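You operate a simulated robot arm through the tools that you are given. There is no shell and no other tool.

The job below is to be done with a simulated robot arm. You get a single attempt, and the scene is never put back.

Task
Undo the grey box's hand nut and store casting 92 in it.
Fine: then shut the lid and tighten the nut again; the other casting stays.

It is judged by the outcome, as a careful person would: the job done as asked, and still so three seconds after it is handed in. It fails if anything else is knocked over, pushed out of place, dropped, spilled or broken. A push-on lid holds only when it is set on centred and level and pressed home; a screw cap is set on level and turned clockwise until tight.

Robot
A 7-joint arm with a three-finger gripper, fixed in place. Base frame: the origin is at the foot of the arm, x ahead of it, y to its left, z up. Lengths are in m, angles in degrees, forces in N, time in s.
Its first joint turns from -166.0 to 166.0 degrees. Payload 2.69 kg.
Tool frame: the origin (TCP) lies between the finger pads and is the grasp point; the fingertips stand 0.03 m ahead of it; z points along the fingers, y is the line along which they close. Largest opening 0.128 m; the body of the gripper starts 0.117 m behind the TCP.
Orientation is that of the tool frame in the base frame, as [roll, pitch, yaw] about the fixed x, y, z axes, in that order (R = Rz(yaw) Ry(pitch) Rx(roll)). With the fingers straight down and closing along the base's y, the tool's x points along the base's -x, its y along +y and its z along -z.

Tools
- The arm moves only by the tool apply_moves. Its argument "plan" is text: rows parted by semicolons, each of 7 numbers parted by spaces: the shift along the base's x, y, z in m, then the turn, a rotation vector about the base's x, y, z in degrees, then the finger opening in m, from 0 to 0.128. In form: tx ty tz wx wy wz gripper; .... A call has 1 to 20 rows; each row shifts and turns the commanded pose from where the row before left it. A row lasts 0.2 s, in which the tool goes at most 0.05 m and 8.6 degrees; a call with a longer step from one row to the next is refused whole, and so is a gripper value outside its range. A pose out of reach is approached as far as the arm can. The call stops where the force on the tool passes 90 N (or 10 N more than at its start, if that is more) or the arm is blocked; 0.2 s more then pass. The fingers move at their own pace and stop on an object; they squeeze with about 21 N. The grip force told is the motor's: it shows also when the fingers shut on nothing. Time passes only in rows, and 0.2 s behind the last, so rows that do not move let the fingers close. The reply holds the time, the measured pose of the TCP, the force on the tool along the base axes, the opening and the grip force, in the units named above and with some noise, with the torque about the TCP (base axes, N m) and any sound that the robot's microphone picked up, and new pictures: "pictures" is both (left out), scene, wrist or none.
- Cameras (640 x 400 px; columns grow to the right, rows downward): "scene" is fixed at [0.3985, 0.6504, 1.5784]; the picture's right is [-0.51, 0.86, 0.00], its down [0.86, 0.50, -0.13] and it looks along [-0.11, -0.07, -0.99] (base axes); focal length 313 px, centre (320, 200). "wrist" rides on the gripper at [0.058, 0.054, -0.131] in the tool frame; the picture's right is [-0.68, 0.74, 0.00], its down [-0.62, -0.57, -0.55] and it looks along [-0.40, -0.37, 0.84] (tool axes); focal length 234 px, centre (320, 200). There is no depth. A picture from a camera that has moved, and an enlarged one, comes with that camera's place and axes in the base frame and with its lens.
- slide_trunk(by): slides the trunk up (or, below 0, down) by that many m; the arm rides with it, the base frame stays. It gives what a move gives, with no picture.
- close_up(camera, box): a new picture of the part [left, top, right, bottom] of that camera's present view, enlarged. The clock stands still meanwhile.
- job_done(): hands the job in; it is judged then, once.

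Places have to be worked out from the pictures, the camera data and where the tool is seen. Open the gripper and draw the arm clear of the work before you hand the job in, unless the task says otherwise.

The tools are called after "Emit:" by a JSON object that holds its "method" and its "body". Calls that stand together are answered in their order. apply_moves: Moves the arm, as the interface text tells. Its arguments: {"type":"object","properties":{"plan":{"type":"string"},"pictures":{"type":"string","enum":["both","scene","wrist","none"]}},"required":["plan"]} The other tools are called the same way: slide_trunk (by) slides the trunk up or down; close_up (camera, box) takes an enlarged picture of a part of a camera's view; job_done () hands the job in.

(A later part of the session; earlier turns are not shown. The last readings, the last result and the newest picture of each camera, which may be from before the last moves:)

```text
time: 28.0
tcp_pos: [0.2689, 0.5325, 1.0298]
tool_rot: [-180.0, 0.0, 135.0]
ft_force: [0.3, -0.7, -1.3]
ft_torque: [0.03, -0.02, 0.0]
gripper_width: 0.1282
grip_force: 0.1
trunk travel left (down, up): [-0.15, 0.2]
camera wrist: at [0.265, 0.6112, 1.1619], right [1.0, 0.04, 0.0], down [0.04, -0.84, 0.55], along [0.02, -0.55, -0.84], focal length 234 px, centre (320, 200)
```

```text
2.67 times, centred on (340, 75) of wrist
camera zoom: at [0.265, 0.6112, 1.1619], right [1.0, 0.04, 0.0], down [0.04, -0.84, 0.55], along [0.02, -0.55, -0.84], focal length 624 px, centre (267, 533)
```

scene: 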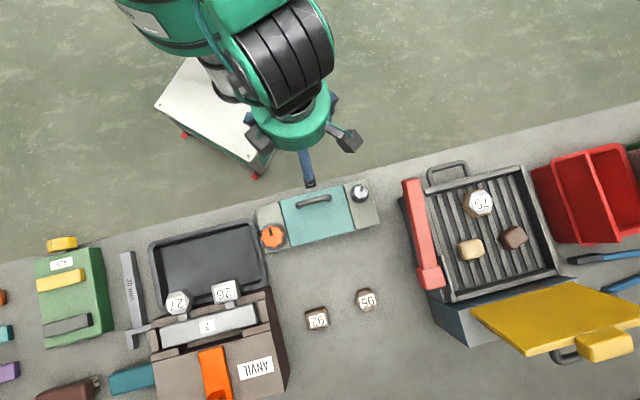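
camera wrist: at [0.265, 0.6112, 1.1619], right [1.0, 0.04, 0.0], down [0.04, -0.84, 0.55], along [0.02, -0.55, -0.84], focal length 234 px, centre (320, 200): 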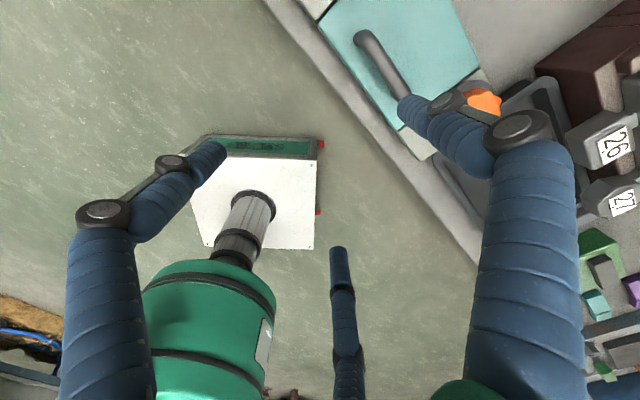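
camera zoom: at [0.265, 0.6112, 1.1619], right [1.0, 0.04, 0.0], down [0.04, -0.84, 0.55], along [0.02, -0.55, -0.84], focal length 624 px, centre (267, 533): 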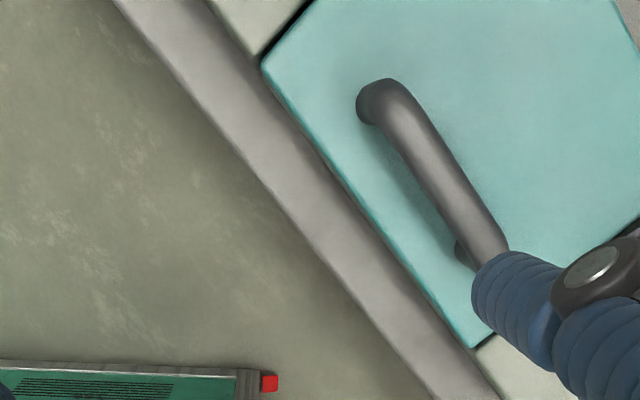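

The lid is unchanged, so it resisted an upward pull. Before forcing anything, I'll test gently whether it slides: fingers straddling the bar, nudging it a few millimetres away from the robot.

Emit:
{"method": "apply_moves", "body": {"plan": "0.03 0.03 0 0 0 0 0.07; 0.0295 0.0295 -0.02 0 0 0 0.07; 0 0 -0.04 0 0 0 0.07; 0 0 -0.04 0 0 0 0.07; 0 0 -0.025 0 0 0 0.07; 0 0 -0.011 0 0 0 0.06; 0 0 0 0 0 0 0.04; 0 0 0 0 0 0 0.026; 0 0 0 0 0 0 0.026", "pictures": "wrist"}}

```text
time: 30.0
tcp_pos: [0.3281, 0.5936, 0.8966]
tool_rot: [179.9, 0.0, 135.1]
ft_force: [-1.0, -0.9, 0.6]
ft_torque: [-0.01, 0.0, 0.02]
gripper_width: 0.0265
grip_force: 0.8
trunk travel left (down, up): [-0.15, 0.2]
camera wrist: at [0.3236, 0.6731, 1.0275], right [1.0, 0.04, 0.0], down [0.04, -0.84, 0.55], along [0.02, -0.55, -0.84], focal length 234 px, centre (320, 200)
```

wrist: 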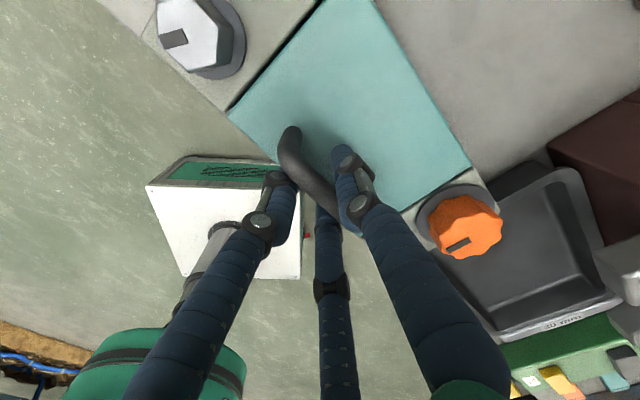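

The fingers straddle the bar without contact forces. I nudge away from the robot in small steps and read the force.

Emit:
{"method": "apply_moves", "body": {"plan": "0.0014 0.0014 0 0 0 0 0.026; 0.0014 0.0014 0 0 0 0 0.026; 0.0014 0.0014 0 0 0 0 0.026; 0 0 0 0 0 0 0.026", "pictures": "none"}}

```text
time: 31.0
tcp_pos: [0.3311, 0.5934, 0.8948]
tool_rot: [-179.9, 0.1, 135.0]
ft_force: [-27.4, -17.7, 4.1]
ft_torque: [-0.39, 0.89, -0.1]
gripper_width: 0.0267
grip_force: 0.6
trunk travel left (down, up): [-0.15, 0.2]
```

Pushing away meets a firm 32 N resistance. I back off and test the other way, toward the robot.

Emit:
{"method": "apply_moves", "body": {"plan": "-0.003 -0.003 0 0 0 0 0.026; -0.003 -0.003 0 0 0 0 0.026; -0.0015 -0.0015 0 0 0 0 0.026; -0.0014 -0.0014 0 0 0 0 0.026; 0 0 0 0 0 0 0.026", "pictures": "wrist"}}

```text
time: 32.2
tcp_pos: [0.322, 0.5884, 0.895]
tool_rot: [179.9, 0.0, 135.1]
ft_force: [3.9, 10.4, 0.7]
ft_torque: [-0.06, 0.05, 0.11]
gripper_width: 0.0339
grip_force: 5.1
trunk travel left (down, up): [-0.15, 0.2]
camera wrist: at [0.3174, 0.6684, 1.0266], right [1.0, 0.04, 0.0], down [0.04, -0.84, 0.55], along [0.02, -0.55, -0.84], focal length 234 px, centre (320, 200)
```

wrist: 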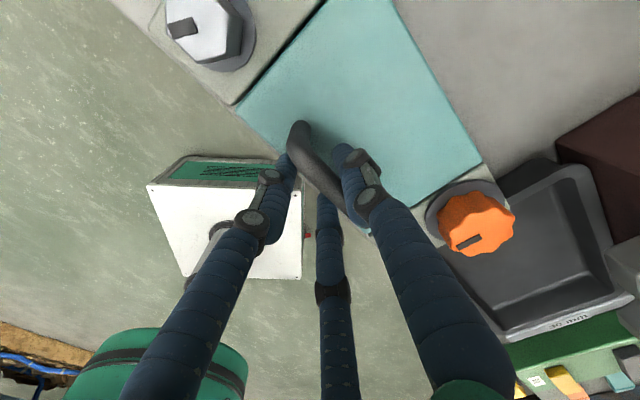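

Neither lifting nor sliding moves the lid, so it is either still locked or opens otherwise. I back off, and take a low-angle look from the far side of the box to see the hinge and nut details.

Emit:
{"method": "apply_moves", "body": {"plan": "0.003 0.003 0 0 0 0 0.06; 0 0 0.03 0 0 0 0.07; 0 0 0.04 0 0 0 0.1; 0 0 0.04 0 0 0 0.128; 0.02 0.02 0 0 0 -8 0.128; 0.025 0.025 0 0 0 -8 0.128; 0.025 0.025 0 0 0 -8 0.128; 0.025 0.025 0 0 0 -8 0.128; 0.025 0.02 0 0 0 -8 0.128; 0 0 -0.02 0 0 -8 0.128; 0 0 -0.02 -5.3 5.3 0 0.128; 0 0 -0.02 -5.3 5.3 0 0.128; 0 0 -0.01 -5.3 5.3 0 0.128; 0 0 0 -5.3 5.3 0 0.128; 0 0 0 0 0 0 0.128", "pictures": "both"}}

Emit:
{"method": "close_up", "body": {"camera": "wrist", "box": [160, 40, 480, 240]}}

```text
time: 35.4
tcp_pos: [0.4462, 0.7069, 0.9336]
tool_rot: [-158.8, 21.9, 91.0]
ft_force: [0.3, -0.2, 0.3]
ft_torque: [-0.03, 0.01, -0.02]
gripper_width: 0.1281
grip_force: 0.1
trunk travel left (down, up): [-0.15, 0.2]
camera wrist: at [0.5396, 0.8004, 1.007], right [0.7, -0.71, 0.01], down [-0.32, -0.31, 0.89], along [-0.64, -0.63, -0.45], focal length 234 px, centre (320, 200)
```

scene: 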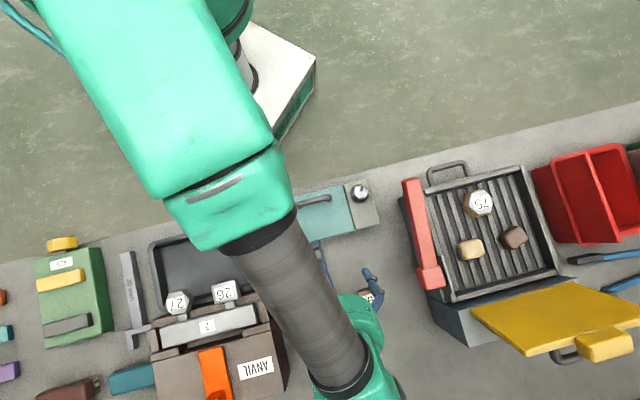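
wrist: 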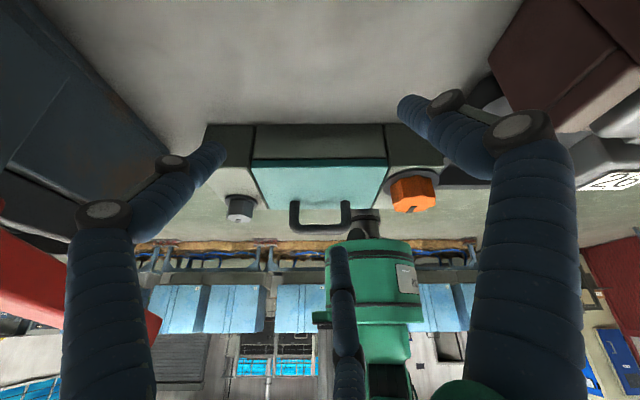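

```text
2.00 times, centred on (320, 140) of wrist
camera zoom: at [0.5396, 0.8004, 1.007], right [0.7, -0.71, 0.01], down [-0.32, -0.31, 0.89], along [-0.64, -0.63, -0.45], focal length 468 px, centre (320, 320)
```

zoom: 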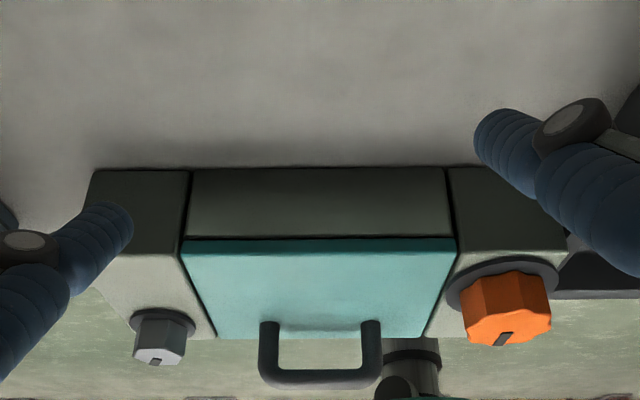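

From the far side: the teal plate sits on the middle body between the end blocks, the nut's mark faces the robot, and nothing else appears to hold the lid. I suspect the nut is not fully undone, so I go back to it for a fresh grip.

Emit:
{"method": "apply_moves", "body": {"plan": "0 0 0.02 5.3 -5.3 0 0.128; 0 0 0.03 5.3 -5.3 0 0.128; 0 0 0.03 5.3 -5.3 0 0.128; 0 0 0.015 5.3 -5.3 0 0.128; 0 -0.04 0 0 0 0 0.1; 0 -0.04 0 0 0 0 0.1; 0 -0.04 0 0 0 0 0.085; 0 -0.03 0 0 0 0 0.085; 0 0 0 0 0 0 0.085", "pictures": "wrist"}}

Emit:
{"method": "close_up", "body": {"camera": "wrist", "box": [220, 60, 420, 200]}}

```text
time: 37.4
tcp_pos: [0.4471, 0.5527, 1.0307]
tool_rot: [180.0, 0.0, 87.0]
ft_force: [-0.3, -0.4, 0.2]
ft_torque: [0.01, 0.02, -0.01]
gripper_width: 0.085
grip_force: 0.1
trunk travel left (down, up): [-0.15, 0.2]
camera wrist: at [0.5015, 0.6099, 1.1614], right [0.7, -0.71, 0.0], down [-0.6, -0.59, 0.55], along [-0.39, -0.38, -0.84], focal length 234 px, centre (320, 200)
```

wrist: 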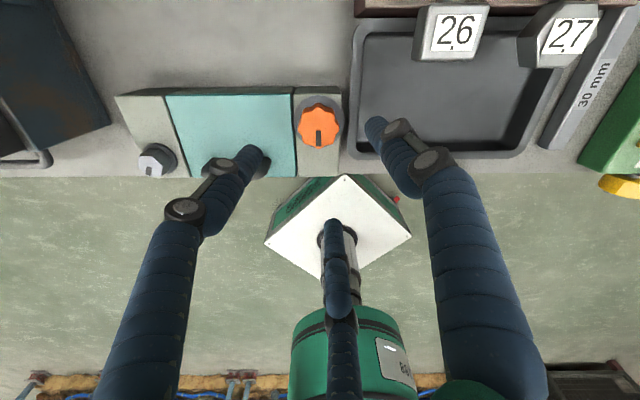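

```text
2.86 times, centred on (320, 130) of wrist
camera zoom: at [0.5015, 0.6099, 1.1614], right [0.7, -0.71, 0.0], down [-0.6, -0.59, 0.55], along [-0.39, -0.38, -0.84], focal length 669 px, centre (320, 400)
```

zoom: 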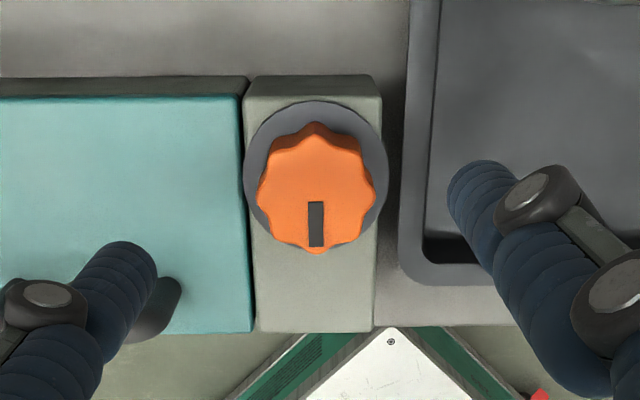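

The mark now points exactly 90° from its start. I grip the nut again and try turning further, checking the torque.

Emit:
{"method": "apply_moves", "body": {"plan": "0 -0.001 -0.04 0 0 0 0.085; 0 0 -0.04 0 0 0 0.085; 0 0 -0.03 0 0 0 0.085; 0 0 -0.015 0 0 0 0.085; 0 0 -0.008 0 0 0 0.07; 0 0 0 0 0 0 0.055; 0 0 0 0 0 0 0.03; 0 0 0 0 0 0 0.03; 0 0 0 0 0 0 0.03", "pictures": "none"}}

```text
time: 39.4
tcp_pos: [0.4457, 0.5538, 0.8965]
tool_rot: [180.0, 0.0, 87.1]
ft_force: [-5.7, 7.3, 0.1]
ft_torque: [0.35, 0.25, 0.03]
gripper_width: 0.0448
grip_force: 45.0
trunk travel left (down, up): [-0.15, 0.2]
```

Well centred this time (side load < 10 N). I turn 16° counter-clockwise and look.

Emit:
{"method": "apply_moves", "body": {"plan": "0 0 0 0 0 8 0.02; 0 0 0 0 0 8 0.02; 0 0 0 0 0 0 0.02", "pictures": "wrist"}}

Emit:
{"method": "close_up", "body": {"camera": "wrist", "box": [220, 100, 420, 240]}}

```text
time: 40.2
tcp_pos: [0.4443, 0.5567, 0.8955]
tool_rot: [179.8, 0.0, 103.0]
ft_force: [-19.7, 26.2, 0.2]
ft_torque: [1.2, 1.21, -0.64]
gripper_width: 0.0448
grip_force: 45.0
trunk travel left (down, up): [-0.15, 0.2]
camera wrist: at [0.4823, 0.6257, 1.0278], right [0.87, -0.49, 0.0], down [-0.41, -0.73, 0.55], along [-0.27, -0.48, -0.84], focal length 234 px, centre (320, 200)
```

wrist: 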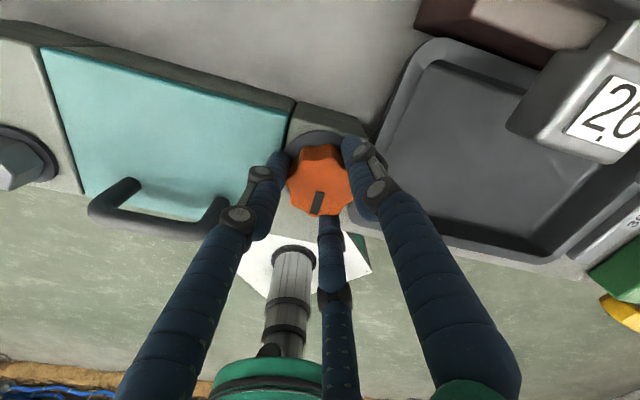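

```text
2.86 times, centred on (320, 170) of wrist
camera zoom: at [0.4823, 0.6257, 1.0278], right [0.87, -0.49, 0.0], down [-0.41, -0.73, 0.55], along [-0.27, -0.48, -0.84], focal length 669 px, centre (320, 286)
```

zoom: 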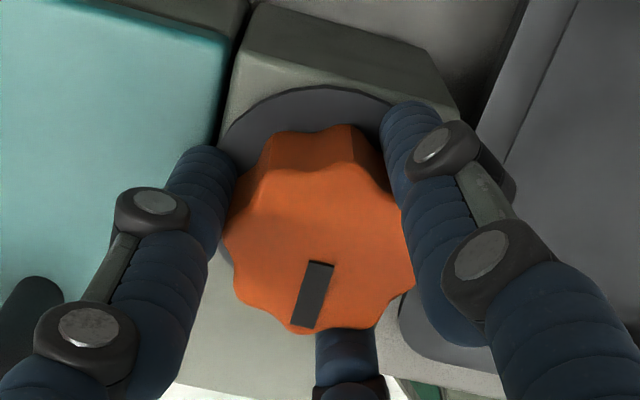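

The nut stays put while the hand turns (hard stop, torque −0.64): it is at its end of travel. I relax the twist and test whether the nut now lifts.

Emit:
{"method": "apply_moves", "body": {"plan": "0 0 0 0 0 -5 0.02; 0 0 0.002 0 0 0 0.02; 0 0 0.002 0 0 0 0.02; 0 0 0 0 0 0 0.02", "pictures": "none"}}

```text
time: 41.2
tcp_pos: [0.4448, 0.5565, 0.8977]
tool_rot: [-179.9, 0.2, 98.0]
ft_force: [-4.4, 40.6, -39.0]
ft_torque: [0.93, 0.06, -0.01]
gripper_width: 0.045
grip_force: 44.7
trunk travel left (down, up): [-0.15, 0.2]
```

The nut does not lift either (−39 N); it is captive and fully turned. I lower, release it, and go back to the handle for a deeper, better centred grip with small lifting steps.

Emit:
{"method": "apply_moves", "body": {"plan": "0 0 -0.004 0 0 0 0.02; 0 0 0 0 0 0 0.06; 0 0 0 0 0 0 0.085; 0 0 0.03 0 0 0 0.085; 0 0 0.04 0 0 0 0.085; 0 0 0.03 0 0 0 0.085; -0.025 0.008 0 0 0 7.4 0.085; -0.025 0.008 0 0 0 7.4 0.085; -0.025 0.008 0 0 0 7.4 0.085; -0.025 0.008 0 0 0 7.4 0.085; -0.0173 0.0067 0 0 0 7.4 0.085; 0 0 0 0 0 0 0.085", "pictures": "both"}}

```text
time: 43.8
tcp_pos: [0.3306, 0.5924, 0.9968]
tool_rot: [180.0, -0.1, 135.1]
ft_force: [-0.3, 0.2, 0.3]
ft_torque: [-0.02, 0.05, 0.0]
gripper_width: 0.0851
grip_force: 0.1
trunk travel left (down, up): [-0.15, 0.2]
camera wrist: at [0.3249, 0.6728, 1.1274], right [1.0, 0.04, 0.0], down [0.04, -0.84, 0.55], along [0.02, -0.55, -0.84], focal length 234 px, centre (320, 200)
```

scene: 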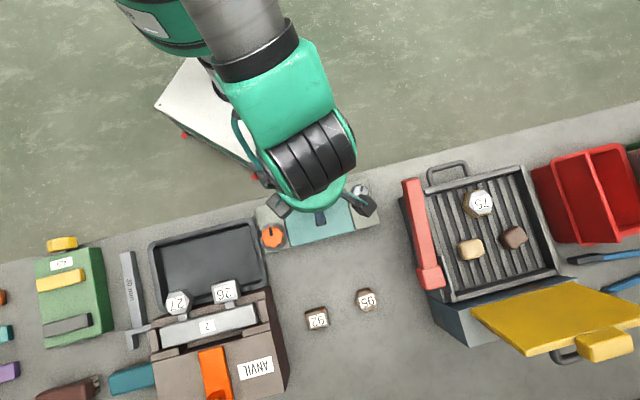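
wrist: 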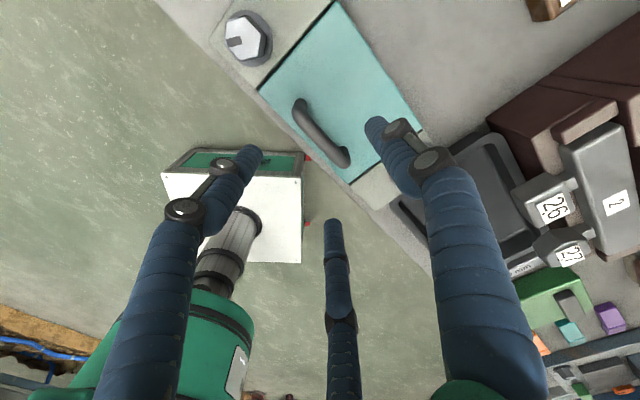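

Above the bar at about (0.328, 0.5935). I descend a bit deeper than before and check for contact with the lid.

Emit:
{"method": "apply_moves", "body": {"plan": "0 0 -0.04 0 0 0 0.06; 0 0 -0.04 0 0 0 0.06; 0 0 -0.018 0 0 0 0.06; 0 0 -0.006 0 0 0 0.06; 0 0 -0.003 0 0 0 0.06; 0 0 0 0 0 0 0.06", "pictures": "none"}}

```text
time: 45.2
tcp_pos: [0.3284, 0.593, 0.8935]
tool_rot: [179.7, 0.0, 134.9]
ft_force: [0.4, -2.7, 31.9]
ft_torque: [-0.3, -0.41, -0.19]
gripper_width: 0.0598
grip_force: 0.1
trunk travel left (down, up): [-0.15, 0.2]
```

The fingertips touch the lid at TCP z≈0.8935, so the lid top is ≈0.863. I back up 3.5 mm and grip the bar there.

Emit:
{"method": "apply_moves", "body": {"plan": "0 0 0.0035 0 0 0 0.05; 0 0 0.0005 0 0 0 0.035; 0 0 0 0 0 0 0.02; 0 0 0 0 0 0 0.01; 0 0 0 0 0 0 0.0", "pictures": "wrist"}}

Emit:
{"method": "close_up", "body": {"camera": "wrist", "box": [220, 100, 420, 240]}}

```text
time: 46.4
tcp_pos: [0.327, 0.5939, 0.8933]
tool_rot: [-179.8, 0.0, 134.9]
ft_force: [-3.1, 3.4, -3.6]
ft_torque: [0.4, 0.69, -0.03]
gripper_width: 0.0171
grip_force: 42.6
trunk travel left (down, up): [-0.15, 0.2]
camera wrist: at [0.3228, 0.6732, 1.0239], right [1.0, 0.04, 0.0], down [0.04, -0.83, 0.55], along [0.02, -0.55, -0.83], focal length 234 px, centre (320, 200)
```

wrist: 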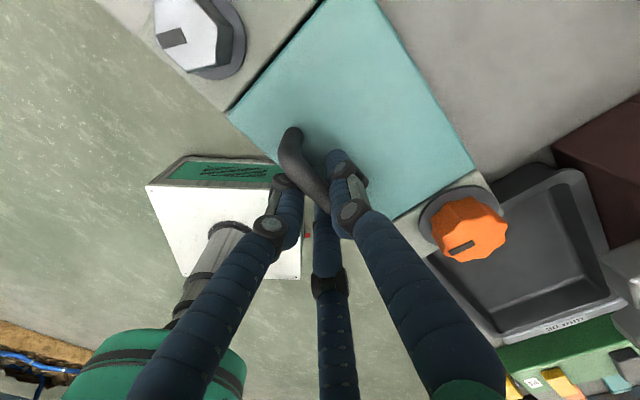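

```text
2.86 times, centred on (320, 170) of wrist
camera zoom: at [0.3228, 0.6732, 1.0239], right [1.0, 0.04, 0.0], down [0.04, -0.83, 0.55], along [0.02, -0.55, -0.83], focal length 669 px, centre (320, 286)
```

zoom: 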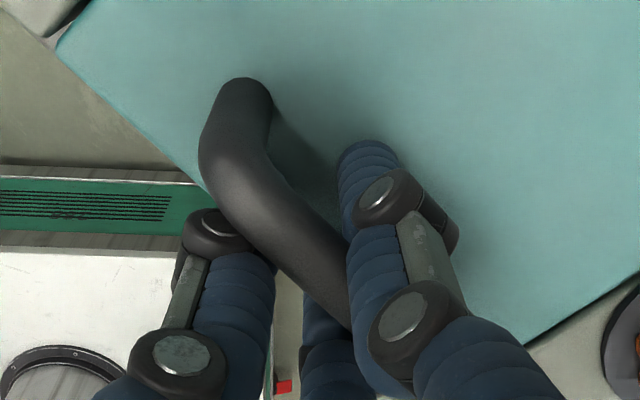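

Firm grip now (0.0171, almost no side load). I raise 5 mm in small steps and read the pull.

Emit:
{"method": "apply_moves", "body": {"plan": "0 0 0.0015 0 0 0 0.0; 0 0 0.0015 0 0 0 0.0; 0 0 0.001 0 0 0 0.0; 0 0 0 0 0 0 0.0", "pictures": "none"}}

```text
time: 47.4
tcp_pos: [0.3273, 0.5927, 0.8931]
tool_rot: [-179.5, 0.1, 135.1]
ft_force: [-7.0, 8.3, -53.1]
ft_torque: [-2.48, 3.91, 0.06]
gripper_width: 0.0156
grip_force: 41.3
trunk travel left (down, up): [-0.15, 0.2]
```

The pull reaches 53 N with a 4.5 Nm torque about the bar direction: the reaction acts 0.085 m beyond the bar, i.e. at the lid's far edge. So the lid is hinged there and my rigid grip is preventing rotation; I'll now tilt the hand with the lid about that far edge.

Emit:
{"method": "apply_moves", "body": {"plan": "0.0013 0.0013 0.0015 -1.77 1.77 0 0.0; 0.0014 0.0014 0.0015 -1.77 1.77 0 0.0; 0 0 0 0 0 0 0.0", "pictures": "both"}}

```text
time: 48.2
tcp_pos: [0.3302, 0.5952, 0.9003]
tool_rot: [-174.8, 0.0, 135.0]
ft_force: [-12.6, -15.4, -19.8]
ft_torque: [-2.14, 1.48, 0.04]
gripper_width: 0.0158
grip_force: 42.5
trunk travel left (down, up): [-0.15, 0.2]
camera wrist: at [0.3336, 0.6838, 1.0261], right [1.0, 0.04, -0.07], down [0.07, -0.8, 0.6], along [-0.03, -0.6, -0.8], focal length 234 px, centre (320, 200)
```

scene: 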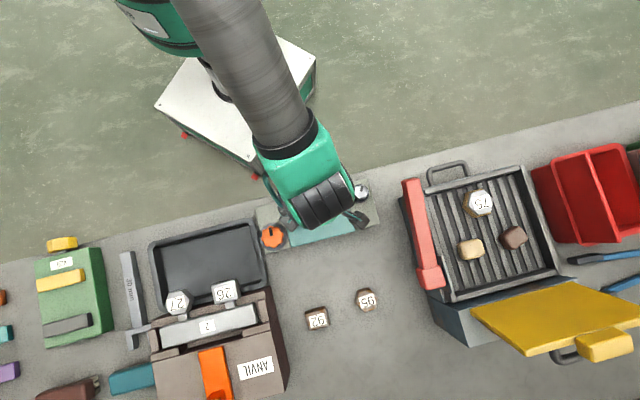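
wrist: 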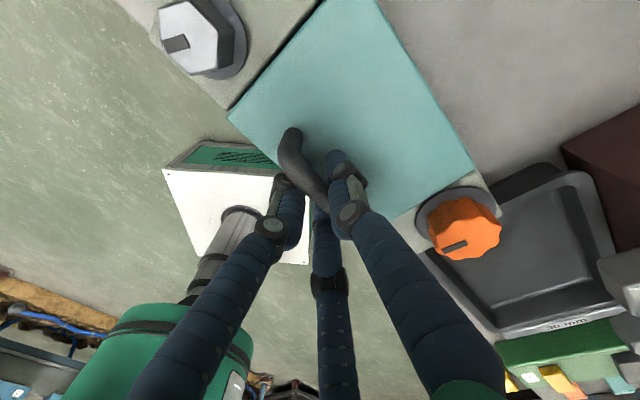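

The lid now moves with the hand (TCP followed the arc and the load fell), confirming a hinge along the far edge. I continue opening along the arc to about 20°.

Emit:
{"method": "apply_moves", "body": {"plan": "0.0017 0.0017 0.0070 -3.54 3.54 0 0.0; 0.0032 0.0032 0.0067 -3.54 3.54 0 0.0; 0.0036 0.0036 0.0063 -3.54 3.54 0 0.0; 0 0 0 0 0 0 0.0", "pictures": "both"}}

```text
time: 49.2
tcp_pos: [0.3406, 0.6063, 0.9212]
tool_rot: [-160.0, 0.1, 135.0]
ft_force: [7.0, 3.7, -22.7]
ft_torque: [-0.83, 0.68, 0.41]
gripper_width: 0.0154
grip_force: 41.5
trunk travel left (down, up): [-0.15, 0.2]
camera wrist: at [0.3655, 0.7154, 1.0254], right [0.97, 0.01, -0.25], down [0.19, -0.68, 0.71], along [-0.16, -0.73, -0.66], focal length 234 px, centre (320, 200)
```

scene: 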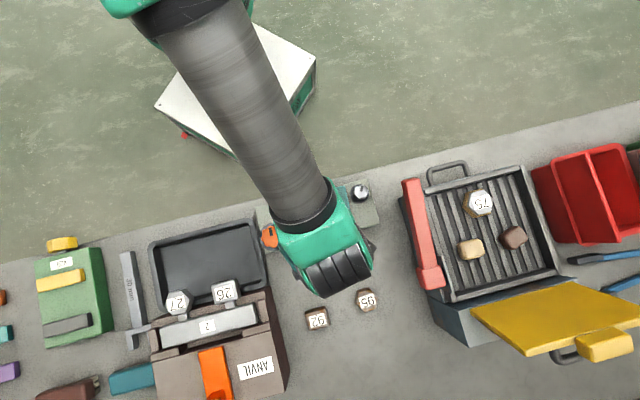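
wrist: 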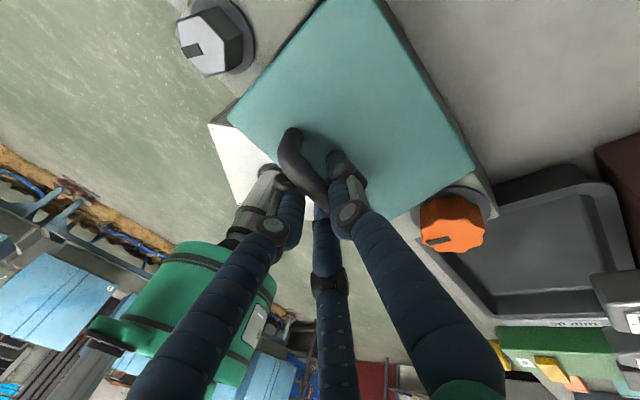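

The lid is at about 20° and following well with moderate force. I continue to about 45°.

Emit:
{"method": "apply_moves", "body": {"plan": "0.0042 0.0042 0.0058 -3.54 3.54 0 0.0; 0.0043 0.0043 0.0052 -3.54 3.54 0 0.0; 0.0047 0.0047 0.0048 -3.54 3.54 0 0.0; 0.0049 0.0049 0.0041 -3.54 3.54 0 0.0; 0.0051 0.0051 0.0036 -3.54 3.54 0 0.0; 0 0 0 0 0 0 0.0", "pictures": "both"}}

```text
time: 50.6
tcp_pos: [0.3648, 0.6307, 0.9434]
tool_rot: [-135.2, 0.0, 135.0]
ft_force: [39.4, 22.3, -19.5]
ft_torque: [2.28, -2.39, 0.41]
gripper_width: 0.0155
grip_force: 41.9
trunk travel left (down, up): [-0.15, 0.2]
camera wrist: at [0.415, 0.7649, 0.9986], right [0.85, -0.11, -0.52], down [0.43, -0.45, 0.79], along [-0.32, -0.89, -0.33], focal length 234 px, centre (320, 200)
```

scene: 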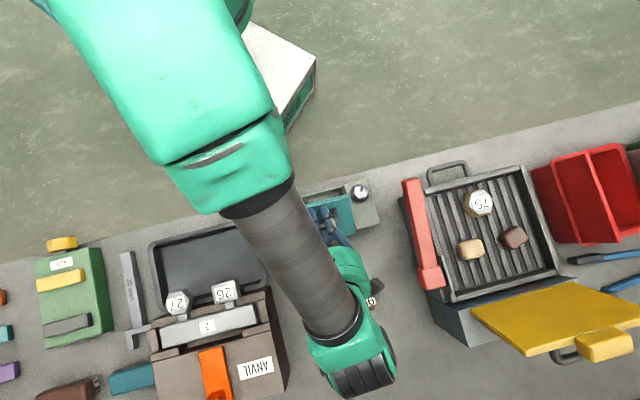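
wrist: 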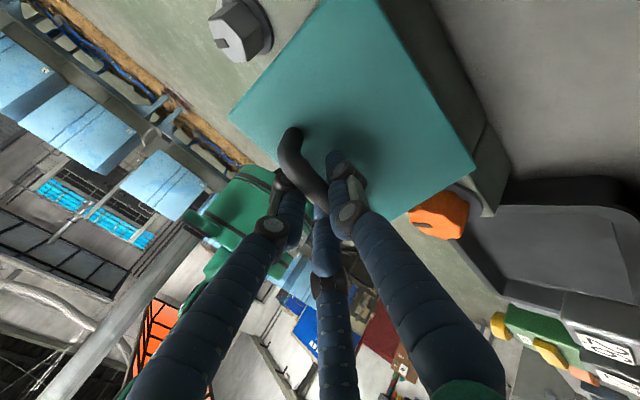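

The lid is at 45°; the load shows the hinge is slightly further out than modelled (hinge ≈ v 0.7375, z 0.854). I correct the arc and continue to 60°.

Emit:
{"method": "apply_moves", "body": {"plan": "0.0025 0.0025 -0.0005 0 0 0 0.0; 0.0060 0.0060 0.0022 -3.54 3.54 0 0.0; 0.0058 0.0058 0.0018 -3.54 3.54 0 0.0; 0.0058 0.0058 0.0011 -3.54 3.54 0 0.0; 0 0 0 0 0 0 0.0", "pictures": "both"}}

```text
time: 51.8
tcp_pos: [0.3813, 0.6482, 0.9492]
tool_rot: [-119.9, 0.0, 135.1]
ft_force: [16.7, -0.9, 7.9]
ft_torque: [0.76, -0.97, -0.06]
gripper_width: 0.0156
grip_force: 41.0
trunk travel left (down, up): [-0.15, 0.2]
camera wrist: at [0.4396, 0.7896, 0.9686], right [0.74, -0.22, -0.64], down [0.57, -0.3, 0.76], along [-0.36, -0.93, -0.09], focal length 234 px, centre (320, 200)
```

scene: 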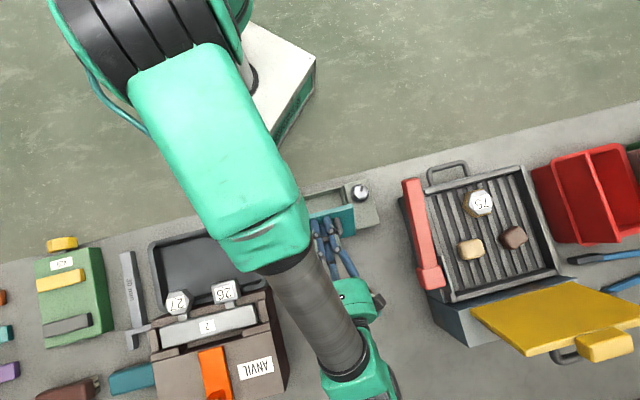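
wrist: 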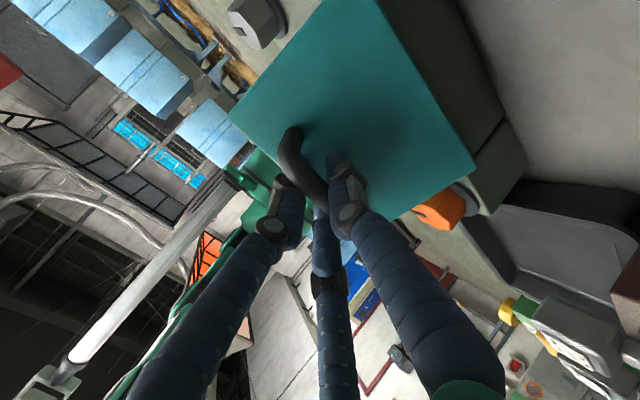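

The lid is at 60° with light load. I continue along the arc to 80°.

Emit:
{"method": "apply_moves", "body": {"plan": "0.0060 0.0060 0.0004 -3.54 3.54 0 0.0; 0.0060 0.0060 -0.0003 -3.54 3.54 0 0.0; 0.0059 0.0059 -0.0010 -3.54 3.54 0 0.0; 0.0058 0.0058 -0.0018 -3.54 3.54 0 0.0; 0 0 0 0 0 0 0.0", "pictures": "both"}}

```text
time: 52.1
tcp_pos: [0.3836, 0.6483, 0.9492]
tool_rot: [-119.6, -0.2, 134.9]
ft_force: [13.4, 23.7, -22.5]
ft_torque: [1.13, -1.97, 1.94]
gripper_width: 0.0151
grip_force: 41.0
out of reach, approached as far as the arm can: row 1
trunk travel left (down, up): [-0.15, 0.2]
stopped in row 1: the force on the tool passed its limit at 116 N (the readings are from after the stop); the commanded pose is now the measured one
camera wrist: at [0.4403, 0.7899, 0.9677], right [0.73, -0.22, -0.64], down [0.58, -0.3, 0.76], along [-0.36, -0.93, -0.09], focal length 234 px, centre (320, 200)
```

scene: 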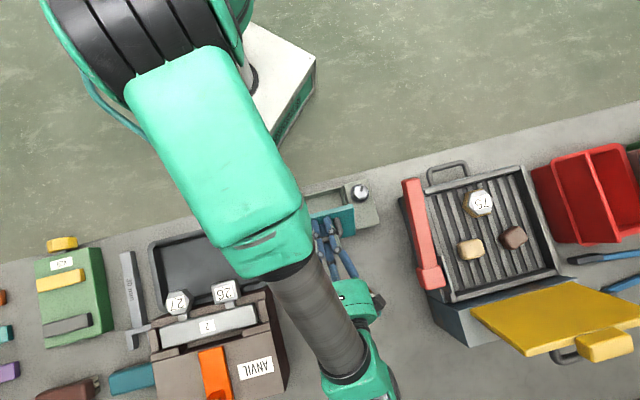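
wrist: 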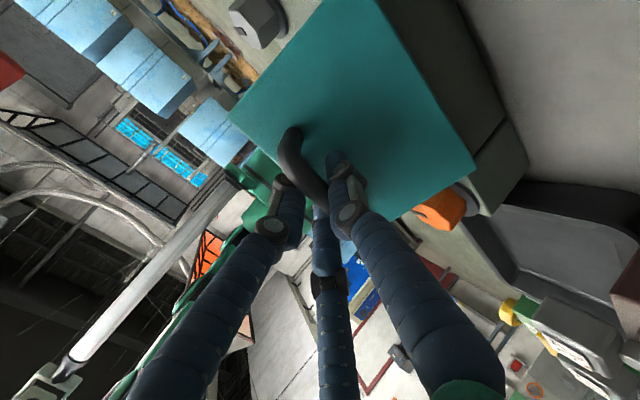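

At 65° the pose is out of reach, so the tilt limit is about 60° here. The force balance about the hinge is near zero at all angles, so the lid is light; I loosen the grip slightly to see whether it stays up by itself.

Emit:
{"method": "apply_moves", "body": {"plan": "0 0 0 0 0 0 0.02; 0 0 0 0 0 0 0.026; 0 0 0 0 0 0 0.03; 0 0 0 0 0 0 0.03", "pictures": "both"}}

```text
time: 53.1
tcp_pos: [0.3832, 0.6491, 0.9498]
tool_rot: [-119.5, 0.0, 135.0]
ft_force: [26.1, 33.3, -49.9]
ft_torque: [2.86, -2.28, 0.2]
gripper_width: 0.0152
grip_force: 0.0
trunk travel left (down, up): [-0.15, 0.2]
camera wrist: at [0.4402, 0.7897, 0.9679], right [0.73, -0.22, -0.64], down [0.58, -0.3, 0.76], along [-0.36, -0.93, -0.09], focal length 234 px, centre (320, 200)
```

scene: 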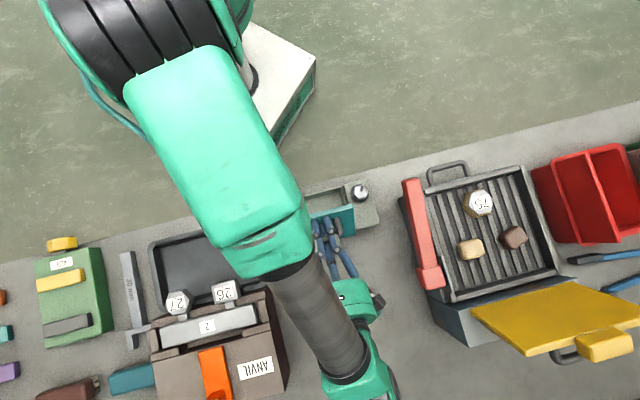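
wrist: 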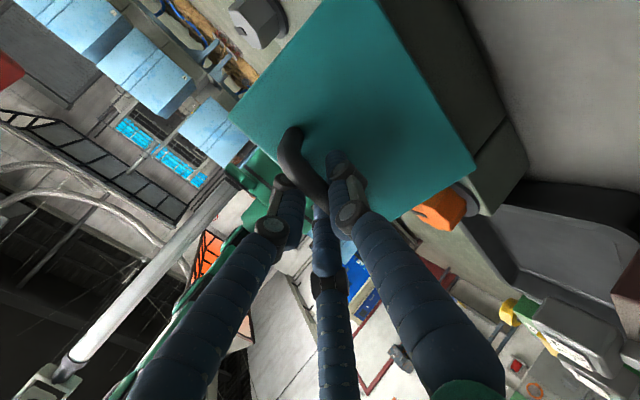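

The fingers did not open (still 0.0152) because the bar is jammed under load (F ≈ +42 N outward, −50 N down). I shift slightly with the force to relieve it.

Emit:
{"method": "apply_moves", "body": {"plan": "0.001 0.001 -0.0015 0 0 0 0.03; 0.0005 0.0005 -0.001 0 0 0 0.04; 0 0 0 0 0 0 0.04", "pictures": "none"}}

```text
time: 53.9
tcp_pos: [0.3836, 0.6482, 0.9515]
tool_rot: [-119.3, -0.1, 135.0]
ft_force: [13.6, 23.8, -31.5]
ft_torque: [1.2, -1.88, -0.83]
gripper_width: 0.0154
grip_force: 0.1
trunk travel left (down, up): [-0.15, 0.2]
```

Still jammed. I command a wider opening while shifting a bit more with the load.

Emit:
{"method": "apply_moves", "body": {"plan": "0.001 0.001 -0.002 0 0 0 0.06; 0.0 0.0 -0.001 0 0 0 0.08; 0 0 0 0 0 0 0.08", "pictures": "wrist"}}

```text
time: 54.7
tcp_pos: [0.3819, 0.649, 0.9497]
tool_rot: [-119.3, -0.1, 135.1]
ft_force: [-3.6, 13.9, -1.4]
ft_torque: [-0.93, -1.83, -0.85]
gripper_width: 0.0155
grip_force: 0.1
trunk travel left (down, up): [-0.15, 0.2]
camera wrist: at [0.4403, 0.7901, 0.9676], right [0.73, -0.22, -0.64], down [0.58, -0.29, 0.76], along [-0.36, -0.93, -0.09], focal length 234 px, centre (320, 200)
```

wrist: 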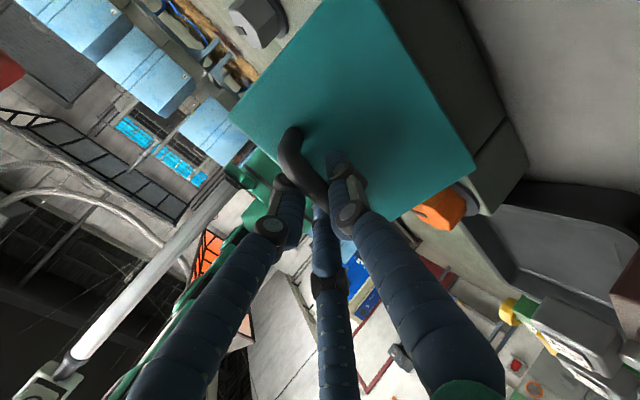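

External load is now small, yet the fingers remain at 0.0155. I command full opening for several rows to see whether they respond.

Emit:
{"method": "apply_moves", "body": {"plan": "0 0 0 0 0 0 0.128; 0 0 0 0 0 0 0.128; 0 0 0 0 0 0 0.128; 0 0 0 0 0 0 0.128", "pictures": "both"}}

Emit:
{"method": "close_up", "body": {"camera": "wrist", "box": [220, 100, 420, 240]}}

Emit:
{"method": "close_up", "body": {"camera": "scene", "box": [280, 170, 400, 245]}}

```text
time: 55.7
tcp_pos: [0.383, 0.6476, 0.9487]
tool_rot: [-119.4, 0.0, 135.0]
ft_force: [-6.6, 17.0, 11.0]
ft_torque: [-0.32, -1.5, -0.48]
gripper_width: 0.0154
grip_force: 0.1
trunk travel left (down, up): [-0.15, 0.2]
camera wrist: at [0.4402, 0.79, 0.9678], right [0.73, -0.22, -0.64], down [0.58, -0.3, 0.76], along [-0.36, -0.93, -0.09], focal length 234 px, centre (320, 200)
```

scene: 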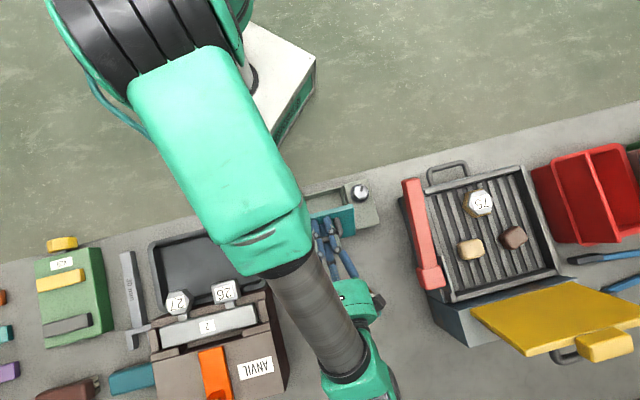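
wrist: 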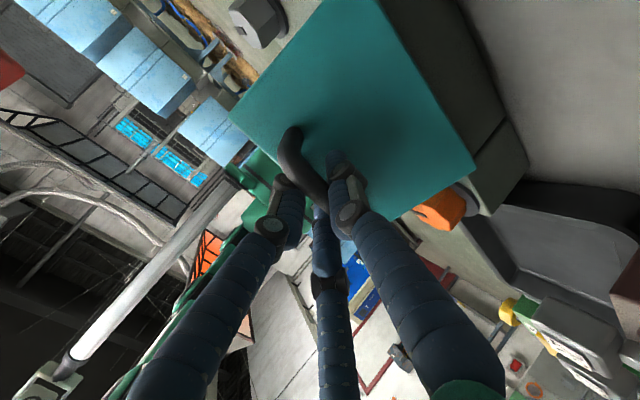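

```text
2.86 times, centred on (320, 170) of wrist
camera zoom: at [0.4402, 0.79, 0.9678], right [0.73, -0.22, -0.64], down [0.58, -0.3, 0.76], along [-0.36, -0.93, -0.09], focal length 669 px, centre (320, 286)
```

zoom: 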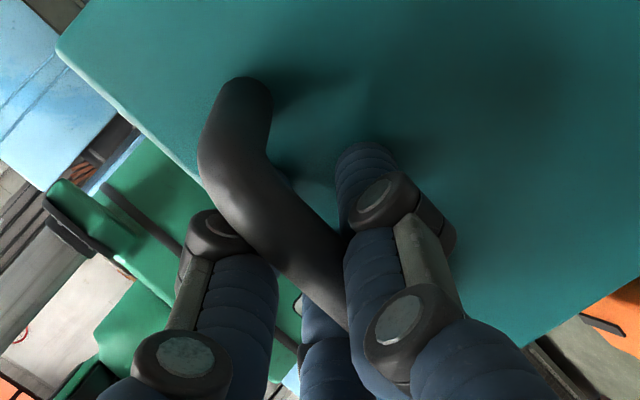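

```text
5.33 times, centred on (340, 208) of scene
camera zoom: at [0.3985, 0.6504, 1.5784], right [-0.51, 0.86, 0.0], down [0.86, 0.5, -0.13], along [-0.11, -0.07, -0.99], focal length 1671 px, centre (213, 160)
```

zoom: 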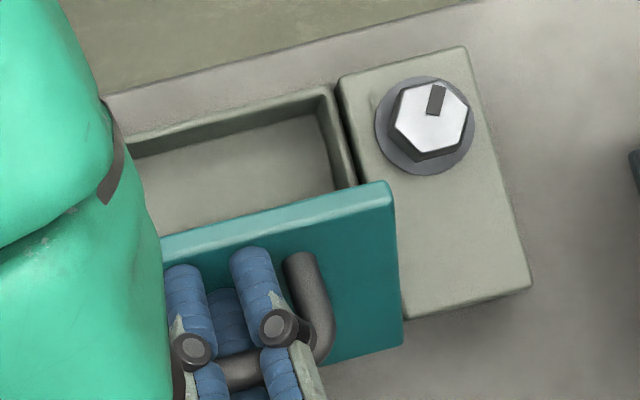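

The view shows the box interior empty and the lid at 60°, but the fingers are wedged around the bar. I wiggle the hand slightly (rotate back 3° about the bar) while commanding open.

Emit:
{"method": "apply_moves", "body": {"plan": "0 0 0 1.4 -1.4 0 0.128; 0 0 0 1.4 -1.4 0 0.128; 0 0 0 0 0 0 0.128", "pictures": "none"}}

```text
time: 56.5
tcp_pos: [0.3785, 0.6441, 0.9493]
tool_rot: [-122.9, 0.0, 135.1]
ft_force: [-49.9, -27.9, 9.8]
ft_torque: [-2.69, 4.61, 0.18]
gripper_width: 0.0158
grip_force: 0.1
trunk travel left (down, up): [-0.15, 0.2]
```

The lid follows the hand rigidly: the fingertips are wedged between bar and lid by friction. I rotate back to relieve the load, then slide along the bar direction (breaking friction) with the fingers commanded open.

Emit:
{"method": "apply_moves", "body": {"plan": "0 0 0 -1.4 1.4 0 0.128; 0 0 0 -1.4 1.4 0 0.128; 0 0 0 0 0 0 0.128; -0.0014 0.0014 0 0 0 0 0.128; -0.0014 0.0014 0 0 0 0 0.128; -0.0014 0.0014 0 0 0 0 0.128", "pictures": "none"}}

```text
time: 57.9
tcp_pos: [0.3829, 0.6493, 0.9499]
tool_rot: [-119.4, 0.0, 134.8]
ft_force: [32.7, -39.7, 1.7]
ft_torque: [1.39, 1.99, 2.24]
gripper_width: 0.0158
grip_force: 0.1
trunk travel left (down, up): [-0.15, 0.2]
```

51 N along the bar and not sliding yet. I push a little further along it.

Emit:
{"method": "apply_moves", "body": {"plan": "-0.0014 0.0014 0 0 0 0 0.128; -0.0014 0.0014 0 0 0 0 0.128; 0 0 0 0 0 0 0.128", "pictures": "none"}}

```text
time: 58.5
tcp_pos: [0.3825, 0.649, 0.9509]
tool_rot: [-119.3, 0.0, 134.9]
ft_force: [14.4, -20.1, 6.9]
ft_torque: [2.73, 3.11, 2.14]
gripper_width: 0.0161
grip_force: 0.1
trunk travel left (down, up): [-0.15, 0.2]
stopped in row 3: the force on the tool passed its limit at 91 N (the readings are from after the stop); the commanded pose is now the measured one
```

The sliding attempt hit the 91 N limit without freeing. I let the arm settle at this pose with the fingers commanded open and see if the load decays.

Emit:
{"method": "apply_moves", "body": {"plan": "0.001 -0.001 0 0 0 0 0.128; 0 0 0 0 0 0 0.128; 0 0 0 0 0 0 0.128; 0 0 0 0 0 0 0.128; 0 0 0 0 0 0 0.128", "pictures": "wrist"}}

Emit:
{"method": "close_up", "body": {"camera": "wrist", "box": [220, 100, 420, 240]}}

Emit:
{"method": "close_up", "body": {"camera": "scene", "box": [296, 190, 376, 240]}}

```text
time: 59.8
tcp_pos: [0.3834, 0.6492, 0.9499]
tool_rot: [-119.5, 0.1, 134.8]
ft_force: [24.8, -16.3, 15.7]
ft_torque: [2.76, 1.69, 2.26]
gripper_width: 0.0159
grip_force: 0.0
trunk travel left (down, up): [-0.15, 0.2]
camera wrist: at [0.4404, 0.7901, 0.9678], right [0.74, -0.22, -0.64], down [0.57, -0.29, 0.76], along [-0.36, -0.93, -0.09], focal length 234 px, centre (320, 200)
```

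wrist: 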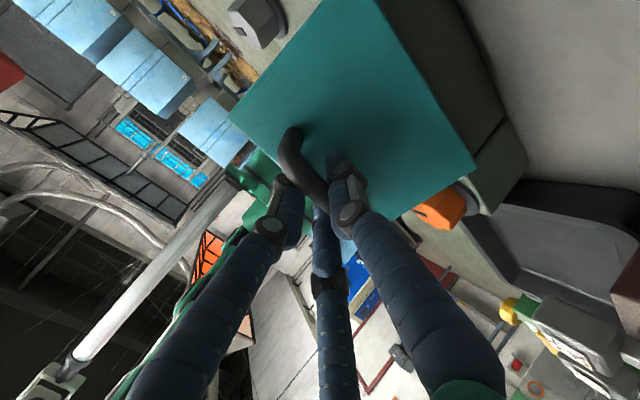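

```text
2.86 times, centred on (320, 170) of wrist
camera zoom: at [0.4404, 0.7901, 0.9678], right [0.74, -0.22, -0.64], down [0.57, -0.29, 0.76], along [-0.36, -0.93, -0.09], focal length 669 px, centre (320, 286)
```

zoom: 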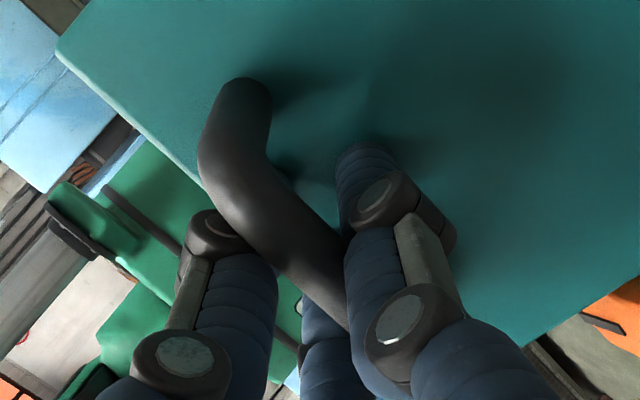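

```text
8.00 times, centred on (336, 215) of scene
camera zoom: at [0.3985, 0.6504, 1.5784], right [-0.51, 0.86, 0.0], down [0.86, 0.5, -0.13], along [-0.11, -0.07, -0.99], focal length 2506 px, centre (192, 80)
```

zoom: 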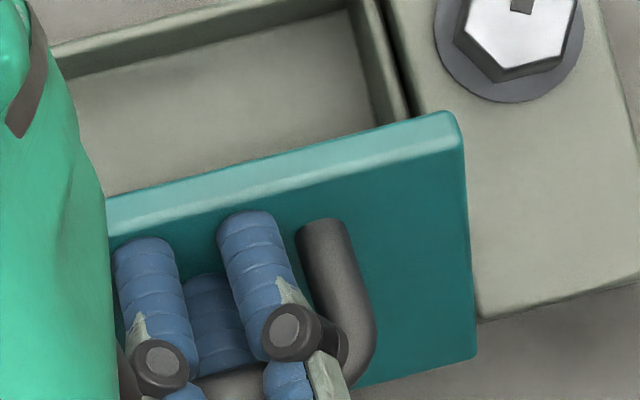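

Forces remain from my pushing (F_u ≈ −29 N, twisting torques 2–3 Nm). I step back along the bar and settle toward zero load, fingers still commanded open.

Emit:
{"method": "apply_moves", "body": {"plan": "0.0014 -0.0014 -0.0005 0 0 0 0.128; 0.0007 -0.0007 -0.0005 0 0 0 0.128; 0 0 0 0 0 0 0.128; 0 0 0 0 0 0 0.128", "pictures": "none"}}

```text
time: 60.8
tcp_pos: [0.3825, 0.6472, 0.9512]
tool_rot: [-119.5, 0.2, 134.9]
ft_force: [-8.2, 7.7, 33.2]
ft_torque: [-0.15, -0.55, -0.6]
gripper_width: 0.0158
grip_force: 0.1
trunk travel left (down, up): [-0.15, 0.2]
```

Torques are now small; only +33 N vertical remains. I raise 2 mm to cancel it.

Emit:
{"method": "apply_moves", "body": {"plan": "0.0003 -0.0003 0.001 0 0 0 0.128; 0 0 0.0008 0 0 0 0.128; 0 0 0 0 0 0 0.128; 0 0 0 0 0 0 0.128", "pictures": "none"}}

```text
time: 61.8
tcp_pos: [0.3836, 0.649, 0.9496]
tool_rot: [-119.4, 0.1, 134.9]
ft_force: [-19.2, 24.7, 11.4]
ft_torque: [1.36, 0.56, 0.02]
gripper_width: 0.0161
grip_force: 0.0
trunk travel left (down, up): [-0.15, 0.2]
```

The tips are evidently wedged between the bar and the lid, a self-locking jam. Pressing toward the lid would free them, but that needs the lid resting on its seat, so I bring the lid back down along the same arc, first to 30°.

Emit:
{"method": "apply_moves", "body": {"plan": "-0.0058 -0.0058 -0.0011 3.54 -3.54 0 0.03; -0.0058 -0.0058 -0.0018 3.54 -3.54 0 0.03; -0.0056 -0.0056 -0.0026 3.54 -3.54 0 0.03; -0.0054 -0.0054 -0.0032 3.54 -3.54 0 0.03; -0.0052 -0.0052 -0.0039 3.54 -3.54 0 0.03; -0.0049 -0.0049 -0.0046 3.54 -3.54 0 0.03; 0 0 0 0 0 0 0.03", "pictures": "both"}}

```text
time: 63.4
tcp_pos: [0.3496, 0.6168, 0.9305]
tool_rot: [-149.4, 0.2, 134.7]
ft_force: [-39.4, 23.9, -9.7]
ft_torque: [0.71, 2.48, 2.03]
gripper_width: 0.0161
grip_force: 0.0
trunk travel left (down, up): [-0.15, 0.2]
camera wrist: at [0.3875, 0.7374, 1.0173], right [0.93, -0.03, -0.37], down [0.29, -0.58, 0.76], along [-0.24, -0.81, -0.53], focal length 234 px, centre (320, 200)
```

scene: 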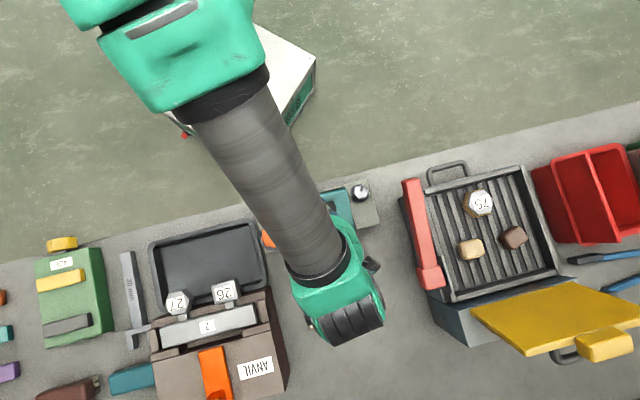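
wrist: 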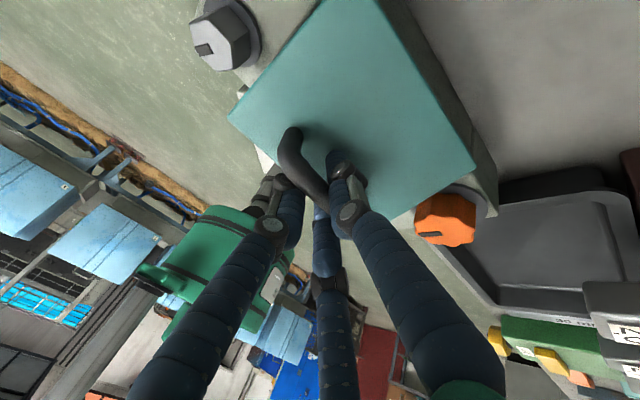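

The lid is at 30°. A +45 N load along the bar remains from my sideways push, so I shift 2.5 mm that way and check.

Emit:
{"method": "apply_moves", "body": {"plan": "-0.0012 0.0012 0 0 0 0 0.03; -0.0006 0.0006 0 0 0 0 0.03; 0 0 0 0 0 0 0.03", "pictures": "none"}}

```text
time: 64.2
tcp_pos: [0.3492, 0.6151, 0.9321]
tool_rot: [-149.3, 0.4, 134.8]
ft_force: [-21.9, -0.9, -12.4]
ft_torque: [-0.71, 2.01, 1.26]
gripper_width: 0.0161
grip_force: 0.0
trunk travel left (down, up): [-0.15, 0.2]
```

Load is lower. I continue lowering the lid from 30° to its seat.

Emit:
{"method": "apply_moves", "body": {"plan": "-0.0050 -0.0045 -0.0051 3.54 -3.54 0 0.03; -0.0047 -0.0042 -0.0057 3.54 -3.54 0 0.03; -0.0040 -0.0040 -0.0061 3.54 -3.54 0 0.03; -0.0035 -0.0035 -0.0067 3.54 -3.54 0 0.03; -0.0032 -0.0032 -0.0071 3.54 -3.54 0 0.03; 0 0 0 0 0 0 0.03", "pictures": "none"}}

```text
time: 65.5
tcp_pos: [0.33, 0.5961, 0.9008]
tool_rot: [-174.3, 0.1, 134.7]
ft_force: [3.6, -32.1, -23.5]
ft_torque: [-2.79, 1.4, -1.9]
gripper_width: 0.016
grip_force: 0.1
trunk travel left (down, up): [-0.15, 0.2]
```

Lid at about 5°. Final rows to bring it flat onto the box.

Emit:
{"method": "apply_moves", "body": {"plan": "-0.0015 -0.0022 -0.0037 1.9 -1.9 0 0.03; -0.0015 -0.0022 -0.0037 1.9 -1.9 0 0.03; 0 0 0 0 0 0 0.03", "pictures": "wrist"}}

```text
time: 66.3
tcp_pos: [0.3256, 0.5923, 0.8924]
tool_rot: [-179.7, 0.1, 134.8]
ft_force: [0.5, -19.9, -41.3]
ft_torque: [-3.21, 2.71, -2.36]
gripper_width: 0.0163
grip_force: 0.0
trunk travel left (down, up): [-0.15, 0.2]
camera wrist: at [0.3233, 0.6732, 1.0235], right [1.0, 0.04, 0.0], down [0.03, -0.83, 0.55], along [0.02, -0.55, -0.83], focal length 234 px, centre (320, 200)
```

wrist: 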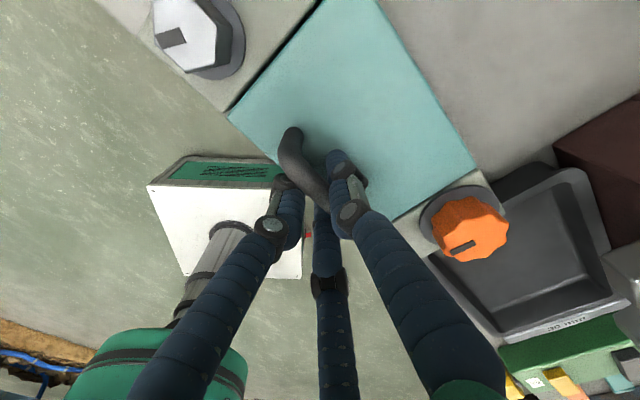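

The lid is seated; the hand still pulls up with 41 N. I now press downward step by step with the fingers commanded open to unwedge them.

Emit:
{"method": "apply_moves", "body": {"plan": "0.0003 -0.0007 -0.002 0 0 0 0.06; 0 0 -0.002 0 0 0 0.06; 0 0 -0.002 0 0 0 0.06; 0 0 0 0 0 0 0.06", "pictures": "none"}}

```text
time: 67.3
tcp_pos: [0.3264, 0.5922, 0.8907]
tool_rot: [179.8, -0.1, 134.8]
ft_force: [-12.8, -34.0, 24.1]
ft_torque: [-1.47, 0.13, -1.15]
gripper_width: 0.0162
grip_force: 0.0
trunk travel left (down, up): [-0.15, 0.2]
```

Pressing with +24 N now; I press further and relieve the sideways load.

Emit:
{"method": "apply_moves", "body": {"plan": "-0.0005 -0.0015 -0.002 0 0 0 0.08; 0 -0.001 -0.002 0 0 0 0.08; 0 0 0 0 0 0 0.08; 0 0 0 0 0 0 0.08", "pictures": "none"}}

```text
time: 68.3
tcp_pos: [0.3267, 0.5922, 0.8911]
tool_rot: [179.5, -0.2, 134.8]
ft_force: [-21.7, -2.9, 77.5]
ft_torque: [-0.46, -0.65, 0.33]
gripper_width: 0.0163
grip_force: 0.0
trunk travel left (down, up): [-0.15, 0.2]
```

Even at 77 N down it doesn't open. I'll ease the press and check the motor responds: close briefly, then open.

Emit:
{"method": "apply_moves", "body": {"plan": "0 0 0.003 0 0 0 0.0; 0 0 0.001 0 0 0 0.0; 0 0 0 0 0 0 0.0", "pictures": "none"}}

```text
time: 69.2
tcp_pos: [0.3264, 0.5914, 0.8908]
tool_rot: [179.6, -0.1, 134.8]
ft_force: [-16.5, 30.6, 55.0]
ft_torque: [0.39, -0.07, 1.16]
gripper_width: 0.0163
grip_force: 41.4
trunk travel left (down, up): [-0.15, 0.2]
```

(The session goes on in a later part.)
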